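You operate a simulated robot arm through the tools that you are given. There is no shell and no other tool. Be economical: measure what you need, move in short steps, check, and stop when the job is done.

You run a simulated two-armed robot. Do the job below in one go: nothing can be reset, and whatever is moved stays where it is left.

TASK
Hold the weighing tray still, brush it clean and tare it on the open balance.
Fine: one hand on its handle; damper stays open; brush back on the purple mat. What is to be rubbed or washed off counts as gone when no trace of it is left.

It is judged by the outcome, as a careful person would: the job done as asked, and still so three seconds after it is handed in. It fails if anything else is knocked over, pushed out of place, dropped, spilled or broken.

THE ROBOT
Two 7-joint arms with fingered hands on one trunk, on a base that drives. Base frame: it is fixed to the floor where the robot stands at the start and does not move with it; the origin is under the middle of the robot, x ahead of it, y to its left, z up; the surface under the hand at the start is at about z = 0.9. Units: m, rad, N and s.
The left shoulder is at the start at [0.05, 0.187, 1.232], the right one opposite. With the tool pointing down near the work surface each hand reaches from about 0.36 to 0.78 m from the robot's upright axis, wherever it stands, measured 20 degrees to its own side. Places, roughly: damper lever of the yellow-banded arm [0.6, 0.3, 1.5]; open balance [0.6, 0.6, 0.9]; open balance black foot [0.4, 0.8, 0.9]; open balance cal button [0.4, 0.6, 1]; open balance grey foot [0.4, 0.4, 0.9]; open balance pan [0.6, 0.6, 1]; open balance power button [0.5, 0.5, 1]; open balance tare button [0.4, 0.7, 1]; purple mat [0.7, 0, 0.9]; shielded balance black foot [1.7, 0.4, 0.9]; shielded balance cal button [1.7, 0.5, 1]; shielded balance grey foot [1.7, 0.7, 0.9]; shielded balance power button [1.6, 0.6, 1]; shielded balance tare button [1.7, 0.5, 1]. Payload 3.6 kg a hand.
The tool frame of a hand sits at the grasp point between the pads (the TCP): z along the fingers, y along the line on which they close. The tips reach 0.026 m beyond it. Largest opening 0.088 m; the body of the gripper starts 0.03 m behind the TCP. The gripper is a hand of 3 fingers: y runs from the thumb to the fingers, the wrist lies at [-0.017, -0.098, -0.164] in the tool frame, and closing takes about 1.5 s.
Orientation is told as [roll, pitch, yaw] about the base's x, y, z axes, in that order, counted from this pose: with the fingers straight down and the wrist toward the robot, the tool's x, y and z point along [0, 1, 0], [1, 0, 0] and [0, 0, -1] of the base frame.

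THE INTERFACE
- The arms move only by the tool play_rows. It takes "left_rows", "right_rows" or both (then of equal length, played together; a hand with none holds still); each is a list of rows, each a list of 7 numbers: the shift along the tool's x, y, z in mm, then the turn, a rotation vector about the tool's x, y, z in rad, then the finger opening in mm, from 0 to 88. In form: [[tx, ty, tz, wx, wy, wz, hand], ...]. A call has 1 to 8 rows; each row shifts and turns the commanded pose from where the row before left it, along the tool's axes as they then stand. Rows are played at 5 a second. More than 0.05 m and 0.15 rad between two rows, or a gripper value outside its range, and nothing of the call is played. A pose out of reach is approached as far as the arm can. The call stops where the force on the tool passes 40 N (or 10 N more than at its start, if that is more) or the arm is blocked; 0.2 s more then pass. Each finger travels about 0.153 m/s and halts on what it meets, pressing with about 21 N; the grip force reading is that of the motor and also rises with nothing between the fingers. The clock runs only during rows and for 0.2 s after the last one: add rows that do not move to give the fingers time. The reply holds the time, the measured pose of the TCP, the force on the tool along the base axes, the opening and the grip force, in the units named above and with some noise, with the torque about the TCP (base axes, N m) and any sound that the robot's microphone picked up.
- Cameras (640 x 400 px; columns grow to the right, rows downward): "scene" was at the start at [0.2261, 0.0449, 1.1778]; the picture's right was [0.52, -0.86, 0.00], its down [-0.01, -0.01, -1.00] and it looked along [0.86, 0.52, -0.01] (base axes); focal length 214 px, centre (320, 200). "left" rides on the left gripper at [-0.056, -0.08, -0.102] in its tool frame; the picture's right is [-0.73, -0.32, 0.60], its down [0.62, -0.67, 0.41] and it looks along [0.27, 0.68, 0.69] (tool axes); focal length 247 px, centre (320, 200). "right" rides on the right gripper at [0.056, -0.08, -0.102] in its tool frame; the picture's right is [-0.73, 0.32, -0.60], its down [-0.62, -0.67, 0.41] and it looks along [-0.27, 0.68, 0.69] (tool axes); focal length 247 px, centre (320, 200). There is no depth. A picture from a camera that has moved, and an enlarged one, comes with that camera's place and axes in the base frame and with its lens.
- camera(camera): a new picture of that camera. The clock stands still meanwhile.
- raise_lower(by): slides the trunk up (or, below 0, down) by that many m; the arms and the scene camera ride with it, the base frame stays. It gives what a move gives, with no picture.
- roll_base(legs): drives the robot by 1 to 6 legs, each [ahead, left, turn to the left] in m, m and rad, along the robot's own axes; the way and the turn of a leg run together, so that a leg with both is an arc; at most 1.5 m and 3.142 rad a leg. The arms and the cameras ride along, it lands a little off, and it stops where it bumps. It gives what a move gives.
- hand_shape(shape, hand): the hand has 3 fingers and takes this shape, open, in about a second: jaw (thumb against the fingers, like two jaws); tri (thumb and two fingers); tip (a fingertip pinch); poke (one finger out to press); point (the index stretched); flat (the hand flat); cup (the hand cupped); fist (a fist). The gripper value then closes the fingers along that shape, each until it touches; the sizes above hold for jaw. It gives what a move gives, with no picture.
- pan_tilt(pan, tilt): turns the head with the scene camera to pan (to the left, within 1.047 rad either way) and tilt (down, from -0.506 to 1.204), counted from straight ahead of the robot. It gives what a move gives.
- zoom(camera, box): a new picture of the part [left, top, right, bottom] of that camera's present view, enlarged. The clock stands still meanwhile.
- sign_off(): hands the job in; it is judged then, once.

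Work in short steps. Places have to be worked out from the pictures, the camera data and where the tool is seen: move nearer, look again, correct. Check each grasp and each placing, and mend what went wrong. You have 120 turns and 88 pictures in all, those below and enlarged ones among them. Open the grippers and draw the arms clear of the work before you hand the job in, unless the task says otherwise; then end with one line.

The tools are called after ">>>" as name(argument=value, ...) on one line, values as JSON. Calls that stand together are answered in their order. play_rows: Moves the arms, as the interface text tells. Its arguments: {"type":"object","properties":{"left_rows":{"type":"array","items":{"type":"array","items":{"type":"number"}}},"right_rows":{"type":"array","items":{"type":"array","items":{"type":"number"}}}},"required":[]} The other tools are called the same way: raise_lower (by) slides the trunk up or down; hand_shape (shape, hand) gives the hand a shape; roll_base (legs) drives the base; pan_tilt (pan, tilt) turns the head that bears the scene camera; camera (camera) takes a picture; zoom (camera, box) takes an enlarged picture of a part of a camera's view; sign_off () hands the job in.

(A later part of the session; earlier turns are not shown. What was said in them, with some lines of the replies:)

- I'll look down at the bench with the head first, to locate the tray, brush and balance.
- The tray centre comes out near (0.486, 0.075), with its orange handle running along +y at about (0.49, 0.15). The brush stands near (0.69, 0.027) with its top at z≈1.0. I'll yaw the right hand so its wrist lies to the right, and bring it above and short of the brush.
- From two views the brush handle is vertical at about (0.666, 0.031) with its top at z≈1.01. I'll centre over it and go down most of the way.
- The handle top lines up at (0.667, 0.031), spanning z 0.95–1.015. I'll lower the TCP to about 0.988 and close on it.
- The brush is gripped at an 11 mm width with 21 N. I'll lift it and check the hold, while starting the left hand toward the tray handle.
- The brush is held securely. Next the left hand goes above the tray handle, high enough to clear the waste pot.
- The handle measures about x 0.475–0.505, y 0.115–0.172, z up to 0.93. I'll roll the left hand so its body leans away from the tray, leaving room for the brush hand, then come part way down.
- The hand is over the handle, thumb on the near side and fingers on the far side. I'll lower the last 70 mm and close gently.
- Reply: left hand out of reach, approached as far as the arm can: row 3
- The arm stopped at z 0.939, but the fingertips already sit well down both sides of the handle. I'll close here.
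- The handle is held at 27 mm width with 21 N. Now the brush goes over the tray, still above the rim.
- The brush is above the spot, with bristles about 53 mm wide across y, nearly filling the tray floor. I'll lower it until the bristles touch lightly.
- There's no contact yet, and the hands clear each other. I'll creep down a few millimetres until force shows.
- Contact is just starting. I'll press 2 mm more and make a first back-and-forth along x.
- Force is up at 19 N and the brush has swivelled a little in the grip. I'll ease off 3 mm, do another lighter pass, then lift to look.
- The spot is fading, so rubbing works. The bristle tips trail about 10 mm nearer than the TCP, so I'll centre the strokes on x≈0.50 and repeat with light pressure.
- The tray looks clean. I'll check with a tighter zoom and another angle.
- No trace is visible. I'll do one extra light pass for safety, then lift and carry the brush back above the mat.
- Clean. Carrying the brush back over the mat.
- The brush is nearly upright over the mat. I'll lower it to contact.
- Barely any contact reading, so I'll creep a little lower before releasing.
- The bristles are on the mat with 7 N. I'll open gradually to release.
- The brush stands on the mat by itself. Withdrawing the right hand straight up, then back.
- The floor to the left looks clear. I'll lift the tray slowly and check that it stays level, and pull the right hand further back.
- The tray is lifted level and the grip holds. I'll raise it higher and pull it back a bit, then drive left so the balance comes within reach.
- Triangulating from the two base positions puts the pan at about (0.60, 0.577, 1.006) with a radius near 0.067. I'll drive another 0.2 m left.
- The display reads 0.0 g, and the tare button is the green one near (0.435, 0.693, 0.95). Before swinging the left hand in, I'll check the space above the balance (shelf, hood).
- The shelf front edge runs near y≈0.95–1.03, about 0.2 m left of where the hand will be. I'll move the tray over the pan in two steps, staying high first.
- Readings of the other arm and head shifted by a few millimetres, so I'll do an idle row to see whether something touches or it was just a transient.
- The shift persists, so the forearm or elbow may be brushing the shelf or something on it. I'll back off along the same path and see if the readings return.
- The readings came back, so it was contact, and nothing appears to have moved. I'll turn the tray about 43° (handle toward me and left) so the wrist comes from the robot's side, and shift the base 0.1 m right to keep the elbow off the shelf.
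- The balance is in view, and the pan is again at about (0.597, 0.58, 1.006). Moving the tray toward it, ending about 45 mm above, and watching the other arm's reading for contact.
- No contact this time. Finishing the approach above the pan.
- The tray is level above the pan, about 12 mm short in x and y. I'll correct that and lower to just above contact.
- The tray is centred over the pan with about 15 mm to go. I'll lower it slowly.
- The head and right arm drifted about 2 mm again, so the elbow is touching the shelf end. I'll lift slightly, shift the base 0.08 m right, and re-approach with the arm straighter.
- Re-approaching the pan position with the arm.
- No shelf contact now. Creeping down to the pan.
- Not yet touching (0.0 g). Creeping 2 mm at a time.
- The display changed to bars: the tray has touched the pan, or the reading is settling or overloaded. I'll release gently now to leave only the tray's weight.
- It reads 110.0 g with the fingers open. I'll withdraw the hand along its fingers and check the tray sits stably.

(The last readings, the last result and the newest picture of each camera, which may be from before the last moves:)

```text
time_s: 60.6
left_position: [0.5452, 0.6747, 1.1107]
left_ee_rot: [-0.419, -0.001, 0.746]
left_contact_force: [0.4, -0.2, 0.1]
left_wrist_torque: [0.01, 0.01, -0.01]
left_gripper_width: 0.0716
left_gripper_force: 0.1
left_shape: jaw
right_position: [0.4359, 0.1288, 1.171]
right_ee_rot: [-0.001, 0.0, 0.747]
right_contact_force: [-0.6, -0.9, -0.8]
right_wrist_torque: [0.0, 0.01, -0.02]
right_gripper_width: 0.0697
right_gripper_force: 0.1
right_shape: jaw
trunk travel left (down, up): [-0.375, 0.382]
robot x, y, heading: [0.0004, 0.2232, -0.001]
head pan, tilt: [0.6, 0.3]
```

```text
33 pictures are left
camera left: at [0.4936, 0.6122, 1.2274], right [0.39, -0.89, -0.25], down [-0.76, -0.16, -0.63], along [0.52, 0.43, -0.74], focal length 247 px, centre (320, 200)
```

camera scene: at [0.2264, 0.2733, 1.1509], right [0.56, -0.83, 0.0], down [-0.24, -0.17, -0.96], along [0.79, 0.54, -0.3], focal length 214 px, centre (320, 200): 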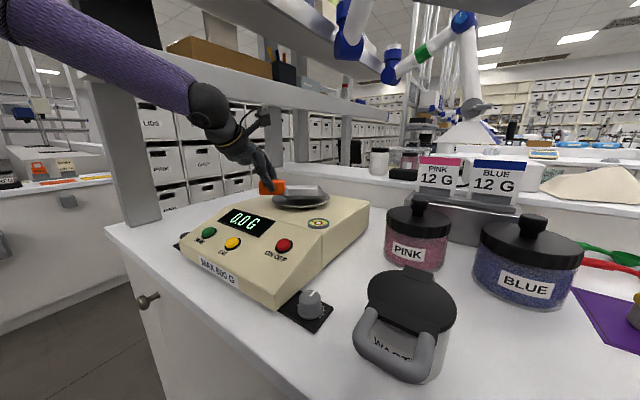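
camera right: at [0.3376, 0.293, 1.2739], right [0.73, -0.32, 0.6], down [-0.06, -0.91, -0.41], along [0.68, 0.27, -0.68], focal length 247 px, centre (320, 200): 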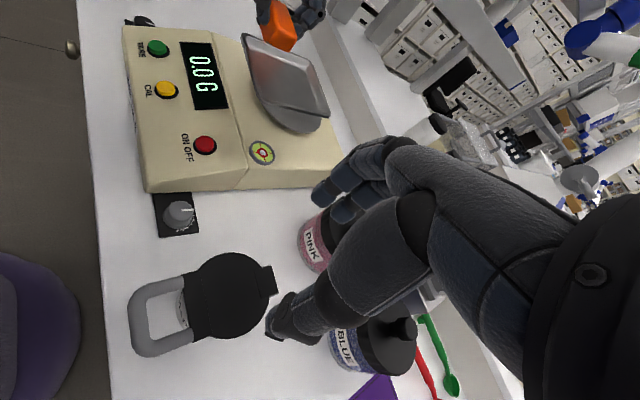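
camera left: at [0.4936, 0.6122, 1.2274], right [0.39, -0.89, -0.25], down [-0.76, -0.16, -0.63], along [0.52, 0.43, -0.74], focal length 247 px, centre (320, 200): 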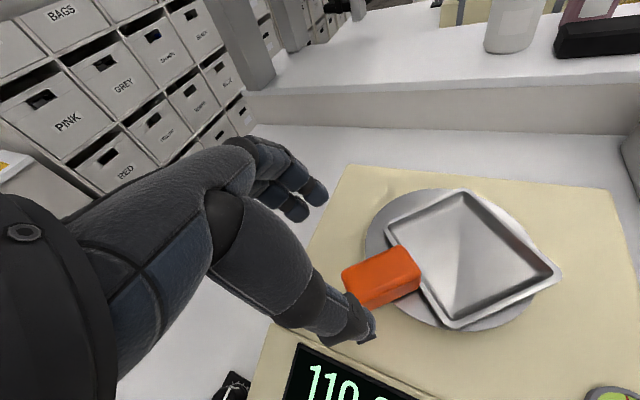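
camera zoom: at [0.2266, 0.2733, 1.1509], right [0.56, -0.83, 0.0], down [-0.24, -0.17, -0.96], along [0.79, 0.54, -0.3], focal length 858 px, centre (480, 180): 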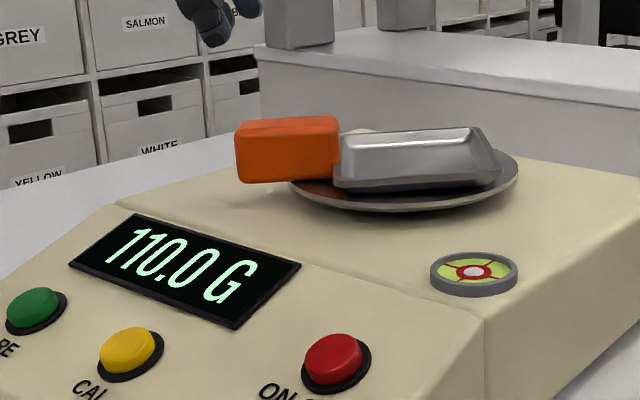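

The tray rests stably on the pan at a steady 110.0 g. Next I'll raise and retract the left hand, straighten it, shape it to poke, and look where the fingertip is relative to the green tare button.

>>> play_rows(left_rows=[[-16.3, 0, -36.5, 0, 0, 0, 72], [22.8, -26.8, -10.2, 0, 0, 0, 72], [22.8, -26.8, -10.2, 0, 0, 0, 72], [22.8, -26.8, -10.2, 0, 0, 0, 72], [0, 0, 0, 0, 0.14, 0, 72], [0, 0, 0, 0, 0.14, 0, 72], [0, 0, 0, 0, 0.14, 0, 72], [0, 0, 0, 0, 0, 0, 72]])

>>> hand_shape(hand="left", shape="poke")

>>> camera(camera="left")

>>> camera(camera="scene")

```text
time_s: 62.4
left_position: [0.4323, 0.6774, 1.151]
left_ee_rot: [0.0, -0.001, 0.746]
left_contact_force: [0.5, 0.4, -0.1]
left_wrist_torque: [-0.02, 0.0, 0.02]
left_gripper_width: 0.0717
left_gripper_force: 0.1
left_shape: jaw
right_position: [0.4366, 0.132, 1.1715]
right_ee_rot: [0.0, 0.001, 0.745]
right_contact_force: [0.9, 0.0, -0.2]
right_wrist_torque: [-0.01, -0.01, -0.02]
right_gripper_width: 0.0698
right_gripper_force: 0.0
right_shape: jaw
trunk travel left (down, up): [-0.375, 0.382]
robot x, y, heading: [0.0033, 0.2241, -0.006]
head pan, tilt: [0.6, 0.3]
```

```text
time_s: 63.3
left_position: [0.4333, 0.6763, 1.1511]
left_ee_rot: [0.0, 0.0, 0.746]
left_contact_force: [-0.2, -0.6, -0.1]
left_wrist_torque: [-0.01, -0.01, 0.02]
left_gripper_width: 0.0
left_gripper_force: 0.0
left_shape: poke
right_position: [0.4374, 0.1306, 1.1721]
right_ee_rot: [0.0, -0.001, 0.746]
right_contact_force: [1.2, 0.6, 0.7]
right_wrist_torque: [-0.03, 0.01, -0.02]
right_gripper_width: 0.0698
right_gripper_force: 0.1
right_shape: jaw
trunk travel left (down, up): [-0.375, 0.382]
robot x, y, heading: [0.0013, 0.2242, -0.003]
head pan, tilt: [0.6, 0.3]
```

```text
32 pictures are left
camera left: at [0.4145, 0.5789, 1.2534], right [0.27, -0.76, -0.6], down [-0.91, 0.01, -0.41], along [0.31, 0.66, -0.69], focal length 247 px, centre (320, 200)
```

left: 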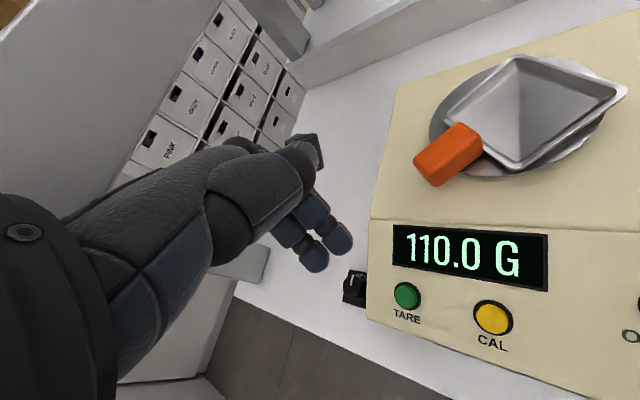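

```text
31 pictures are left
camera scene: at [0.2263, 0.2733, 1.151], right [0.56, -0.83, 0.0], down [-0.24, -0.17, -0.96], along [0.79, 0.54, -0.3], focal length 214 px, centre (320, 200)
```

scene: 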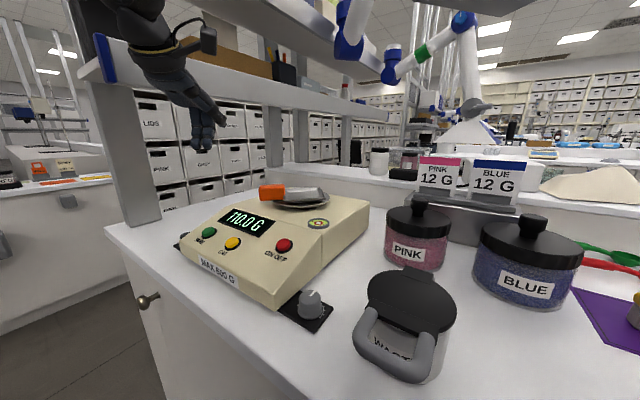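

The tare button triangulates to about (0.431, 0.694, 0.951). I need to see which finger sticks out in the poke shape.

>>> zoom(camera="left", box=[200, 110, 440, 330])

>>> zoom(camera="scene", box=[110, 0, 290, 170])

```text
1.82 times, centred on (320, 220) of left
camera zoom: at [0.4145, 0.5789, 1.2534], right [0.27, -0.76, -0.6], down [-0.91, 0.01, -0.41], along [0.31, 0.66, -0.69], focal length 449 px, centre (320, 164)
```

zoom: 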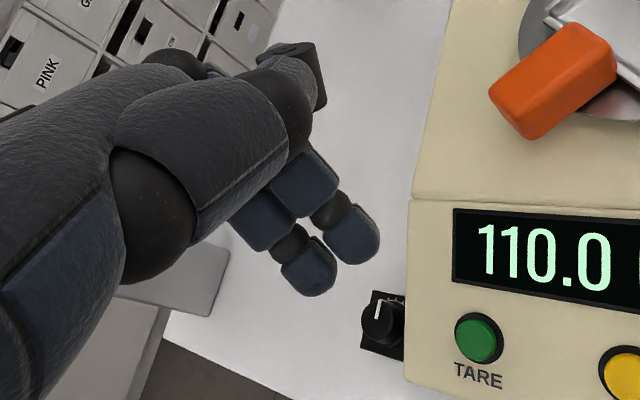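

```text
2.35 times, centred on (200, 85) of scene
camera zoom: at [0.2263, 0.2733, 1.151], right [0.56, -0.83, 0.0], down [-0.24, -0.17, -0.96], along [0.79, 0.54, -0.3], focal length 505 px, centre (602, 471)
```

zoom: 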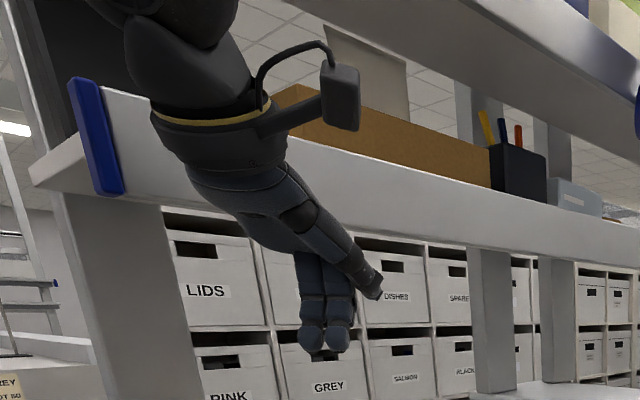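

In "poke" two fingertips hang side by side. I'll try the "point" shape and compare.

>>> hand_shape(hand="left", shape="point")

>>> zoom(camera="scene", box=[110, 0, 290, 170])

>>> zoom(camera="left", box=[200, 110, 440, 330])

```text
time_s: 64.2
left_position: [0.4346, 0.6765, 1.151]
left_ee_rot: [0.0, -0.001, 0.746]
left_contact_force: [-0.2, 0.4, -0.7]
left_wrist_torque: [-0.01, -0.02, -0.01]
left_gripper_width: 0.0826
left_gripper_force: 0.1
left_shape: point
right_position: [0.4359, 0.1297, 1.1705]
right_ee_rot: [0.0, -0.001, 0.745]
right_contact_force: [-0.1, -0.1, 0.8]
right_wrist_torque: [-0.03, 0.02, 0.0]
right_gripper_width: 0.0697
right_gripper_force: 0.0
right_shape: jaw
trunk travel left (down, up): [-0.375, 0.382]
robot x, y, heading: [0.0002, 0.2228, -0.01]
head pan, tilt: [0.6, 0.3]
```

```text
2.35 times, centred on (200, 85) of scene
camera zoom: at [0.2263, 0.2733, 1.151], right [0.56, -0.83, 0.0], down [-0.24, -0.17, -0.96], along [0.79, 0.54, -0.3], focal length 505 px, centre (602, 471)
```

zoom: 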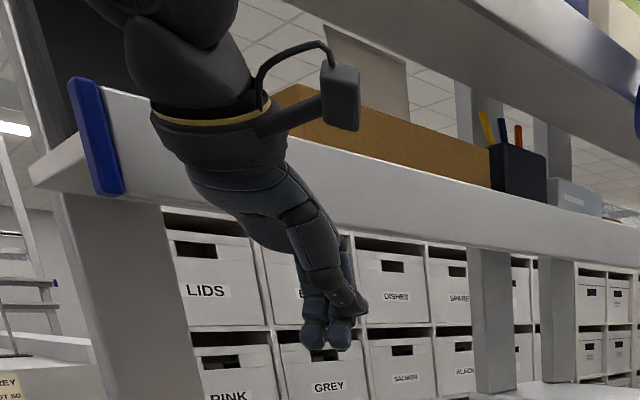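

```text
1.82 times, centred on (320, 220) of left
camera zoom: at [0.4145, 0.579, 1.2534], right [0.27, -0.76, -0.6], down [-0.91, 0.01, -0.41], along [0.31, 0.66, -0.69], focal length 449 px, centre (320, 164)
```

zoom: 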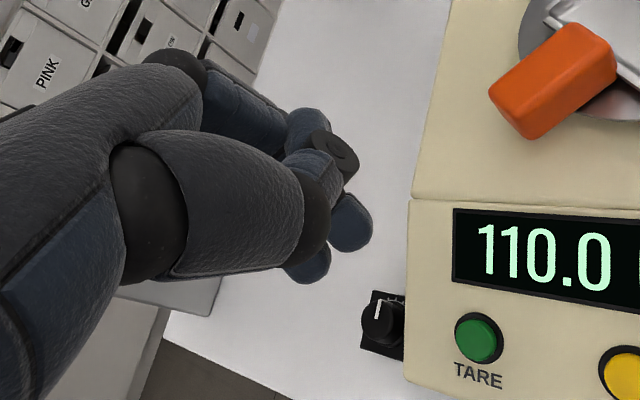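

Poke keeps the thumb well out of the way, and the two fingertips are only about 19 mm apart, so both fit on the button. I'll return to poke, turn yaw back to 0 so the tips lie level along the panel, and come over the tare button.

>>> hand_shape(hand="left", shape="poke")

>>> play_rows(left_rows=[[0, 0, 0, 0, 0, 0.149, 88], [0, 0, 0, 0, 0, 0.149, 88], [0, 0, 0, 0, 0, 0.149, 88], [0, 0, 0, 0, 0, 0.149, 88], [0, 0, 0, 0, 0, 0.149, 88], [17, -3, 40, 0, 0, 0, 88], [0, 0, 40, 0, 0, 0, 88], [0, 0, 0, 0, 0, 0, 88]])

>>> camera(camera="scene")

>>> camera(camera="left")

```text
time_s: 65.1
left_position: [0.4336, 0.6751, 1.1497]
left_ee_rot: [-0.001, 0.0, 0.748]
left_contact_force: [0.5, 0.4, -0.7]
left_wrist_torque: [-0.01, -0.01, -0.01]
left_gripper_width: 0.0
left_gripper_force: 0.1
left_shape: poke
right_position: [0.4365, 0.1304, 1.171]
right_ee_rot: [-0.001, 0.0, 0.746]
right_contact_force: [-0.1, 0.8, -0.5]
right_wrist_torque: [0.01, 0.0, 0.01]
right_gripper_width: 0.0699
right_gripper_force: 0.0
right_shape: jaw
trunk travel left (down, up): [-0.375, 0.382]
robot x, y, heading: [-0.0025, 0.223, -0.006]
head pan, tilt: [0.6, 0.3]
```

```text
time_s: 66.9
left_position: [0.4306, 0.693, 1.0707]
left_ee_rot: [0.0, 0.0, 0.002]
left_contact_force: [0.1, 0.5, -0.6]
left_wrist_torque: [-0.01, -0.01, 0.01]
left_gripper_width: 0.0
left_gripper_force: 0.1
left_shape: poke
right_position: [0.4362, 0.1297, 1.1705]
right_ee_rot: [-0.001, -0.002, 0.744]
right_contact_force: [-0.1, 0.2, 0.1]
right_wrist_torque: [0.01, -0.01, 0.02]
right_gripper_width: 0.0696
right_gripper_force: 0.1
right_shape: jaw
trunk travel left (down, up): [-0.375, 0.382]
robot x, y, heading: [0.0015, 0.2214, -0.006]
head pan, tilt: [0.6, 0.3]
```

```text
26 pictures are left
camera scene: at [0.226, 0.2732, 1.151], right [0.56, -0.83, 0.0], down [-0.24, -0.17, -0.96], along [0.79, 0.54, -0.3], focal length 214 px, centre (320, 200)
```

scene: 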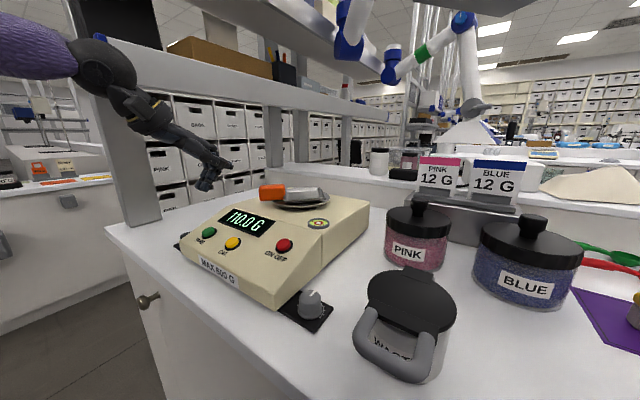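

```text
25 pictures are left
camera left: at [0.352, 0.6355, 1.1739], right [-0.32, -0.73, -0.6], down [-0.67, 0.62, -0.41], along [0.68, 0.27, -0.69], focal length 247 px, centre (320, 200)
```

left: 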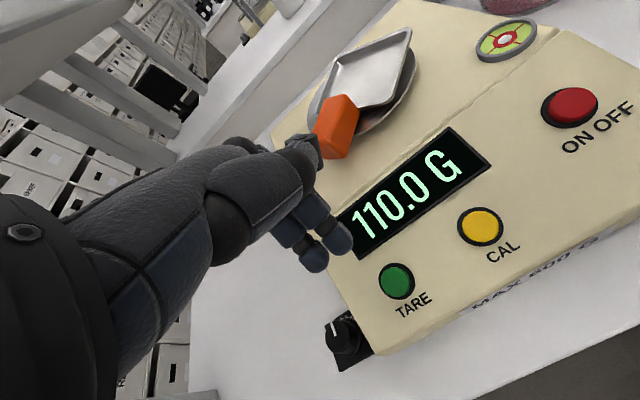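

The button is confirmed at (0.431, 0.691), directly below the fingers. Lowering until just above it.

>>> play_rows(left_rows=[[-1, 0, 30, 0, 0, 0, 88], [0, 0, 28, 0, 0, 0, 88], [0, 0, 10, 0, 0, 0, 88], [0, 0, 0, 0, 0, 0, 88]])

>>> zoom(camera="scene", box=[130, 140, 330, 265])

>>> camera(camera="left")

```text
time_s: 67.9
left_position: [0.4307, 0.6911, 1.002]
left_ee_rot: [0.0, 0.0, 0.002]
left_contact_force: [0.4, -0.8, -0.2]
left_wrist_torque: [0.02, 0.02, 0.0]
left_gripper_width: 0.0
left_gripper_force: 0.0
left_shape: poke
right_position: [0.4365, 0.1307, 1.1702]
right_ee_rot: [-0.001, -0.001, 0.746]
right_contact_force: [-1.1, 0.5, 0.3]
right_wrist_torque: [-0.01, -0.04, 0.02]
right_gripper_width: 0.0698
right_gripper_force: 0.1
right_shape: jaw
trunk travel left (down, up): [-0.375, 0.382]
robot x, y, heading: [0.0004, 0.2199, -0.006]
head pan, tilt: [0.6, 0.3]
```

```text
3.20 times, centred on (230, 202) of scene
camera zoom: at [0.2263, 0.2733, 1.151], right [0.56, -0.83, 0.0], down [-0.24, -0.17, -0.96], along [0.79, 0.54, -0.3], focal length 686 px, centre (608, 192)
```

zoom: 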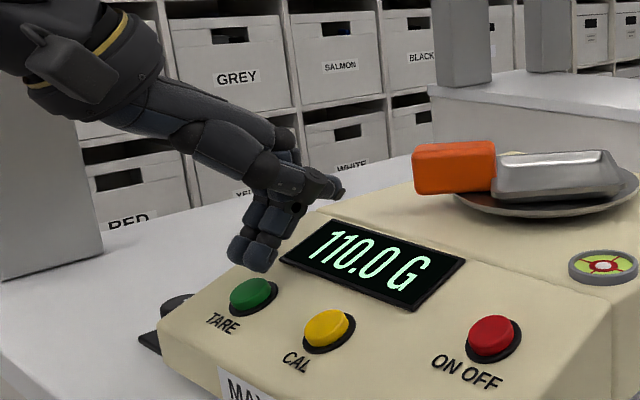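

```text
23 pictures are left
camera left: at [0.3522, 0.6337, 1.1051], right [-0.32, -0.74, -0.6], down [-0.67, 0.62, -0.41], along [0.67, 0.27, -0.69], focal length 247 px, centre (320, 200)
```

left: 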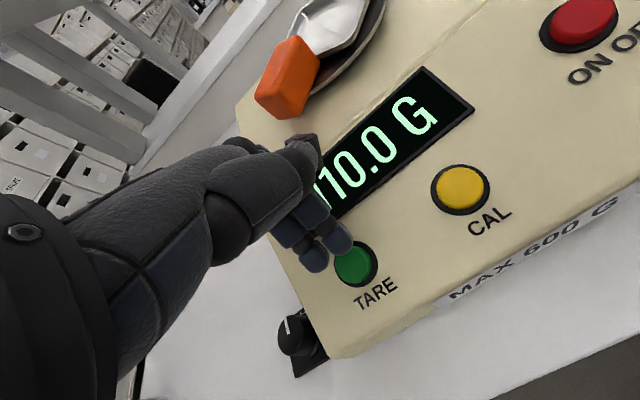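

The tips line up with the button and the thumb clears the display. Pressing down in small steps.

>>> play_rows(left_rows=[[0, 0, 12, 0, 0, 0, 88], [0, 0, 6, 0, 0, 0, 88], [0, 0, 3, 0, 0, 0, 88], [0, 0, 0, 0, 0, 0, 88]])

>>> zoom(camera="scene", box=[130, 140, 330, 265])

```text
time_s: 68.9
left_position: [0.4312, 0.6914, 0.9832]
left_ee_rot: [0.002, -0.005, 0.001]
left_contact_force: [-0.5, 1.8, 17.9]
left_wrist_torque: [-0.04, 0.02, -0.01]
left_gripper_width: 0.0
left_gripper_force: 0.1
left_shape: poke
right_position: [0.4351, 0.1293, 1.1732]
right_ee_rot: [0.0, -0.004, 0.745]
right_contact_force: [0.3, 0.9, -0.2]
right_wrist_torque: [0.0, 0.01, -0.02]
right_gripper_width: 0.0696
right_gripper_force: 0.1
right_shape: jaw
trunk travel left (down, up): [-0.375, 0.382]
robot x, y, heading: [-0.0018, 0.2223, -0.002]
head pan, tilt: [0.6, 0.3]
heard: click
```

```text
3.20 times, centred on (230, 202) of scene
camera zoom: at [0.2252, 0.2723, 1.1514], right [0.56, -0.83, 0.0], down [-0.24, -0.17, -0.96], along [0.79, 0.54, -0.29], focal length 686 px, centre (608, 192)
```

zoom: 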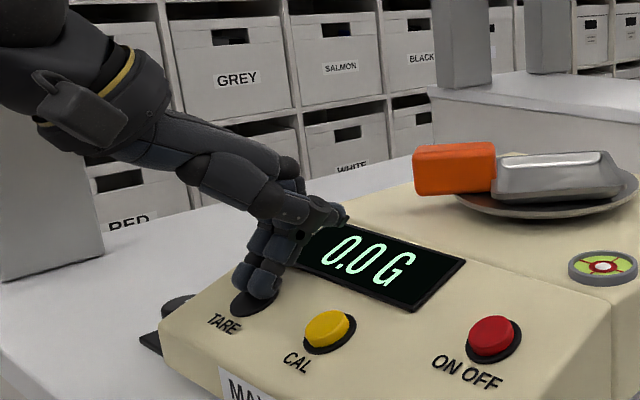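

Click, and the display reads 0.0 g. Lifting the finger straight up and retracting.

>>> play_rows(left_rows=[[0, 0, -8, 0, 0, 0, 88], [0, 0, -30, 0, 0, 0, 88], [0, 0, -40, 0, 0, 0, 88], [0, 0, -45, 0, 0, 0, 88], [0, -30, -35, 0, 0, 0, 88], [-10, -35, -20, 0, 0, 0, 88], [0, 0, 0, 0, 0, 0, 88]])

>>> zoom(camera="scene", box=[130, 140, 370, 290])

>>> camera(camera="left")

```text
time_s: 70.5
left_position: [0.3664, 0.6818, 1.1596]
left_ee_rot: [-0.001, -0.001, 0.002]
left_contact_force: [0.2, -0.5, -0.3]
left_wrist_torque: [-0.02, 0.01, 0.0]
left_gripper_width: 0.0002
left_gripper_force: 0.0
left_shape: poke
right_position: [0.4363, 0.1314, 1.1705]
right_ee_rot: [0.001, 0.0, 0.746]
right_contact_force: [-0.1, 0.1, -0.7]
right_wrist_torque: [-0.01, -0.02, 0.0]
right_gripper_width: 0.0696
right_gripper_force: 0.1
right_shape: jaw
trunk travel left (down, up): [-0.375, 0.382]
robot x, y, heading: [-0.0006, 0.2274, -0.008]
head pan, tilt: [0.6, 0.3]
```

```text
2.67 times, centred on (250, 215) of scene
camera zoom: at [0.2268, 0.2736, 1.1508], right [0.56, -0.83, 0.0], down [-0.25, -0.17, -0.96], along [0.79, 0.54, -0.3], focal length 572 px, centre (507, 160)
```

zoom: 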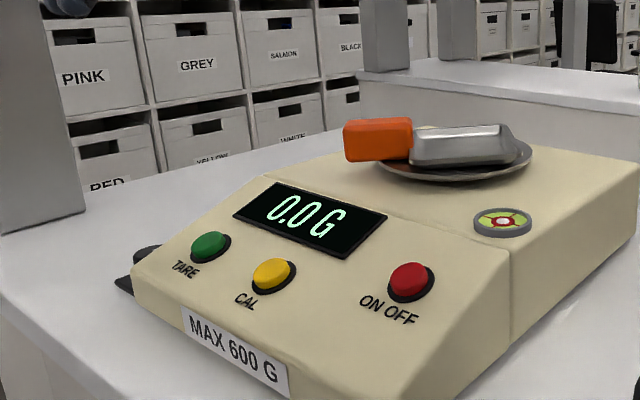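

```text
20 pictures are left
camera left: at [0.2881, 0.6247, 1.2622], right [-0.32, -0.74, -0.6], down [-0.67, 0.62, -0.41], along [0.67, 0.27, -0.69], focal length 247 px, centre (320, 200)
```

left: 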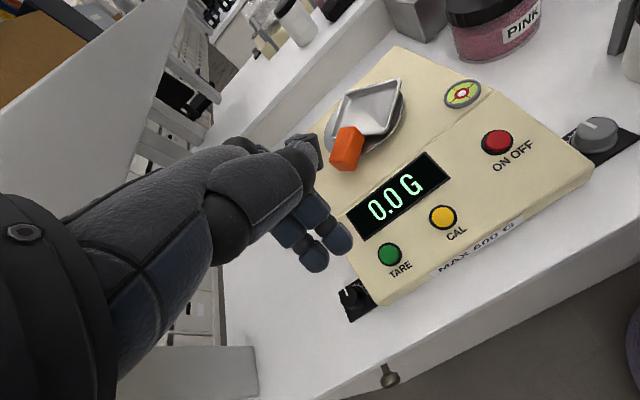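

It still reads 0.0 g with the tray alone. Last check: the tray surface, the brush on the mat, and the damper.

>>> zoom(camera="left", box=[300, 60, 440, 190])

>>> pan_tilt(pan=-0.1, tilt=0.3)

>>> camera(camera="scene")

>>> pan_tilt(pan=0.5, tilt=-0.4)

>>> camera(camera="scene")

```text
3.08 times, centred on (370, 125) of left
camera zoom: at [0.2881, 0.6247, 1.2622], right [-0.32, -0.74, -0.6], down [-0.67, 0.62, -0.41], along [0.67, 0.27, -0.69], focal length 760 px, centre (166, 431)
```

zoom: 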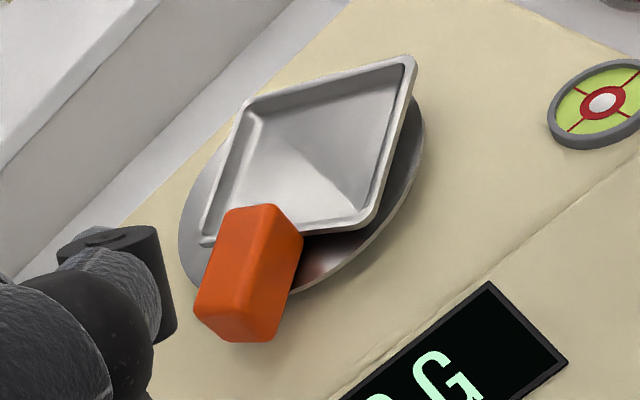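

```text
time_s: 71.6
left_position: [0.3665, 0.6808, 1.1593]
left_ee_rot: [0.001, 0.0, 0.001]
left_contact_force: [0.5, 0.0, 0.4]
left_wrist_torque: [0.0, 0.01, -0.01]
left_gripper_width: 0.0001
left_gripper_force: 0.0
left_shape: poke
right_position: [0.4357, 0.13, 1.1718]
right_ee_rot: [-0.001, -0.001, 0.746]
right_contact_force: [0.9, -0.1, -0.2]
right_wrist_torque: [0.02, 0.0, -0.02]
right_gripper_width: 0.07
right_gripper_force: 0.0
right_shape: jaw
trunk travel left (down, up): [-0.375, 0.382]
robot x, y, heading: [-0.0003, 0.2222, -0.004]
head pan, tilt: [-0.099, 0.3]
```

```text
18 pictures are left
camera scene: at [0.2419, 0.2113, 1.151], right [-0.1, -0.99, 0.0], down [-0.29, 0.03, -0.96], along [0.95, -0.1, -0.3], focal length 214 px, centre (320, 200)
```

scene: 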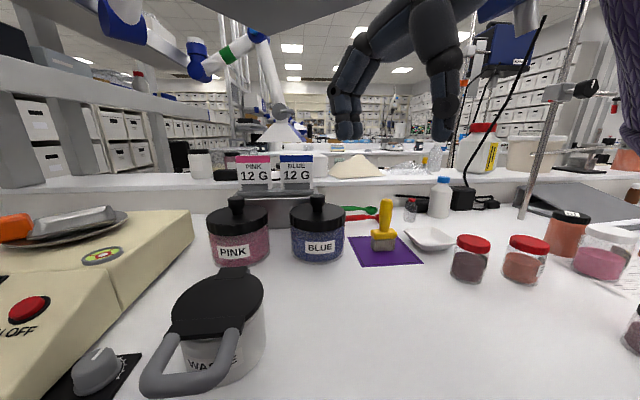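

```text
time_s: 72.7
left_position: [0.3663, 0.6812, 1.1597]
left_ee_rot: [0.001, -0.001, 0.0]
left_contact_force: [-0.2, -0.2, -0.6]
left_wrist_torque: [0.02, 0.0, 0.0]
left_gripper_width: 0.0002
left_gripper_force: 0.0
left_shape: poke
right_position: [0.4355, 0.1295, 1.1726]
right_ee_rot: [-0.001, -0.001, 0.745]
right_contact_force: [0.0, -0.2, 0.6]
right_wrist_torque: [0.0, -0.01, -0.02]
right_gripper_width: 0.0698
right_gripper_force: 0.1
right_shape: jaw
trunk travel left (down, up): [-0.375, 0.382]
robot x, y, heading: [0.0035, 0.2192, -0.002]
head pan, tilt: [0.499, -0.4]
```

```text
17 pictures are left
camera scene: at [0.2135, 0.2556, 1.2117], right [0.48, -0.88, 0.0], down [0.34, 0.18, -0.92], along [0.81, 0.44, 0.39], focal length 214 px, centre (320, 200)
```

scene: 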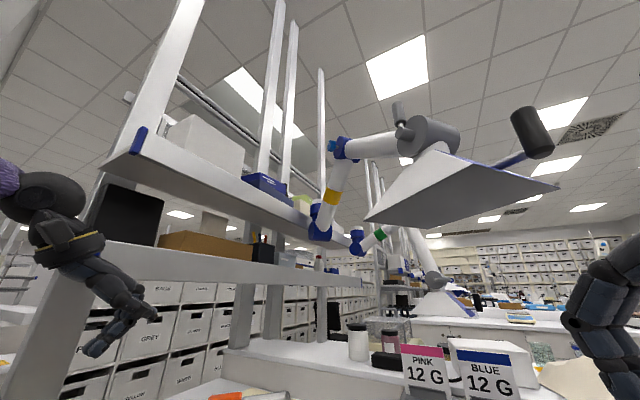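

The tray is clean and tared, the brush stands on the mat, and the hood and damper were not touched. I'll open the left hand, then hand in.

>>> hand_shape(hand="left", shape="jaw")

>>> zoom(camera="left", box=[300, 60, 480, 260])

```text
time_s: 73.5
left_position: [0.3656, 0.6814, 1.1598]
left_ee_rot: [-0.001, -0.002, 0.001]
left_contact_force: [0.9, 0.8, -0.3]
left_wrist_torque: [-0.03, 0.02, 0.02]
left_gripper_width: 0.0879
left_gripper_force: 0.1
left_shape: jaw
right_position: [0.4362, 0.1306, 1.1708]
right_ee_rot: [0.0, -0.001, 0.745]
right_contact_force: [-0.6, 0.7, -0.1]
right_wrist_torque: [-0.02, -0.02, 0.01]
right_gripper_width: 0.0699
right_gripper_force: 0.0
right_shape: jaw
trunk travel left (down, up): [-0.375, 0.382]
robot x, y, heading: [0.0015, 0.2224, -0.002]
head pan, tilt: [0.499, -0.4]
```

```text
2.00 times, centred on (390, 160) of left
camera zoom: at [0.2879, 0.6244, 1.2623], right [-0.32, -0.73, -0.6], down [-0.67, 0.62, -0.41], along [0.68, 0.27, -0.69], focal length 494 px, centre (180, 280)
```

zoom: 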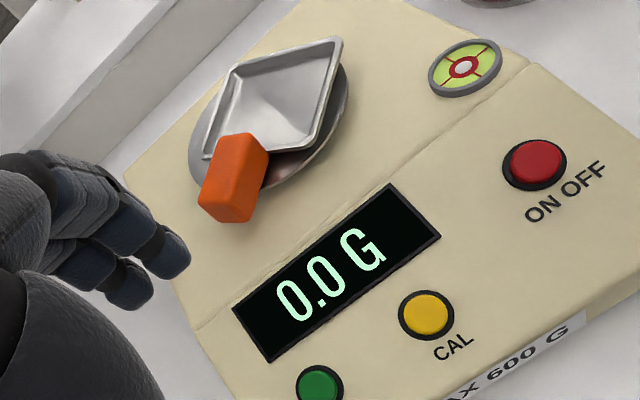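

Everything is stable, with the display at 0.0 g and both hands open and clear. Handing in.

>>> sign_off()

```text
The job is handed in.
```

The tray was held by its handle and brushed clean, and it now sits on the open balance, tared to 0.0 g. It rests tilted slightly toward its handle but holds steady. The brush is back on the purple mat and the damper was not touched. The left arm touched the shelf end lightly during two approaches; nothing looked moved.
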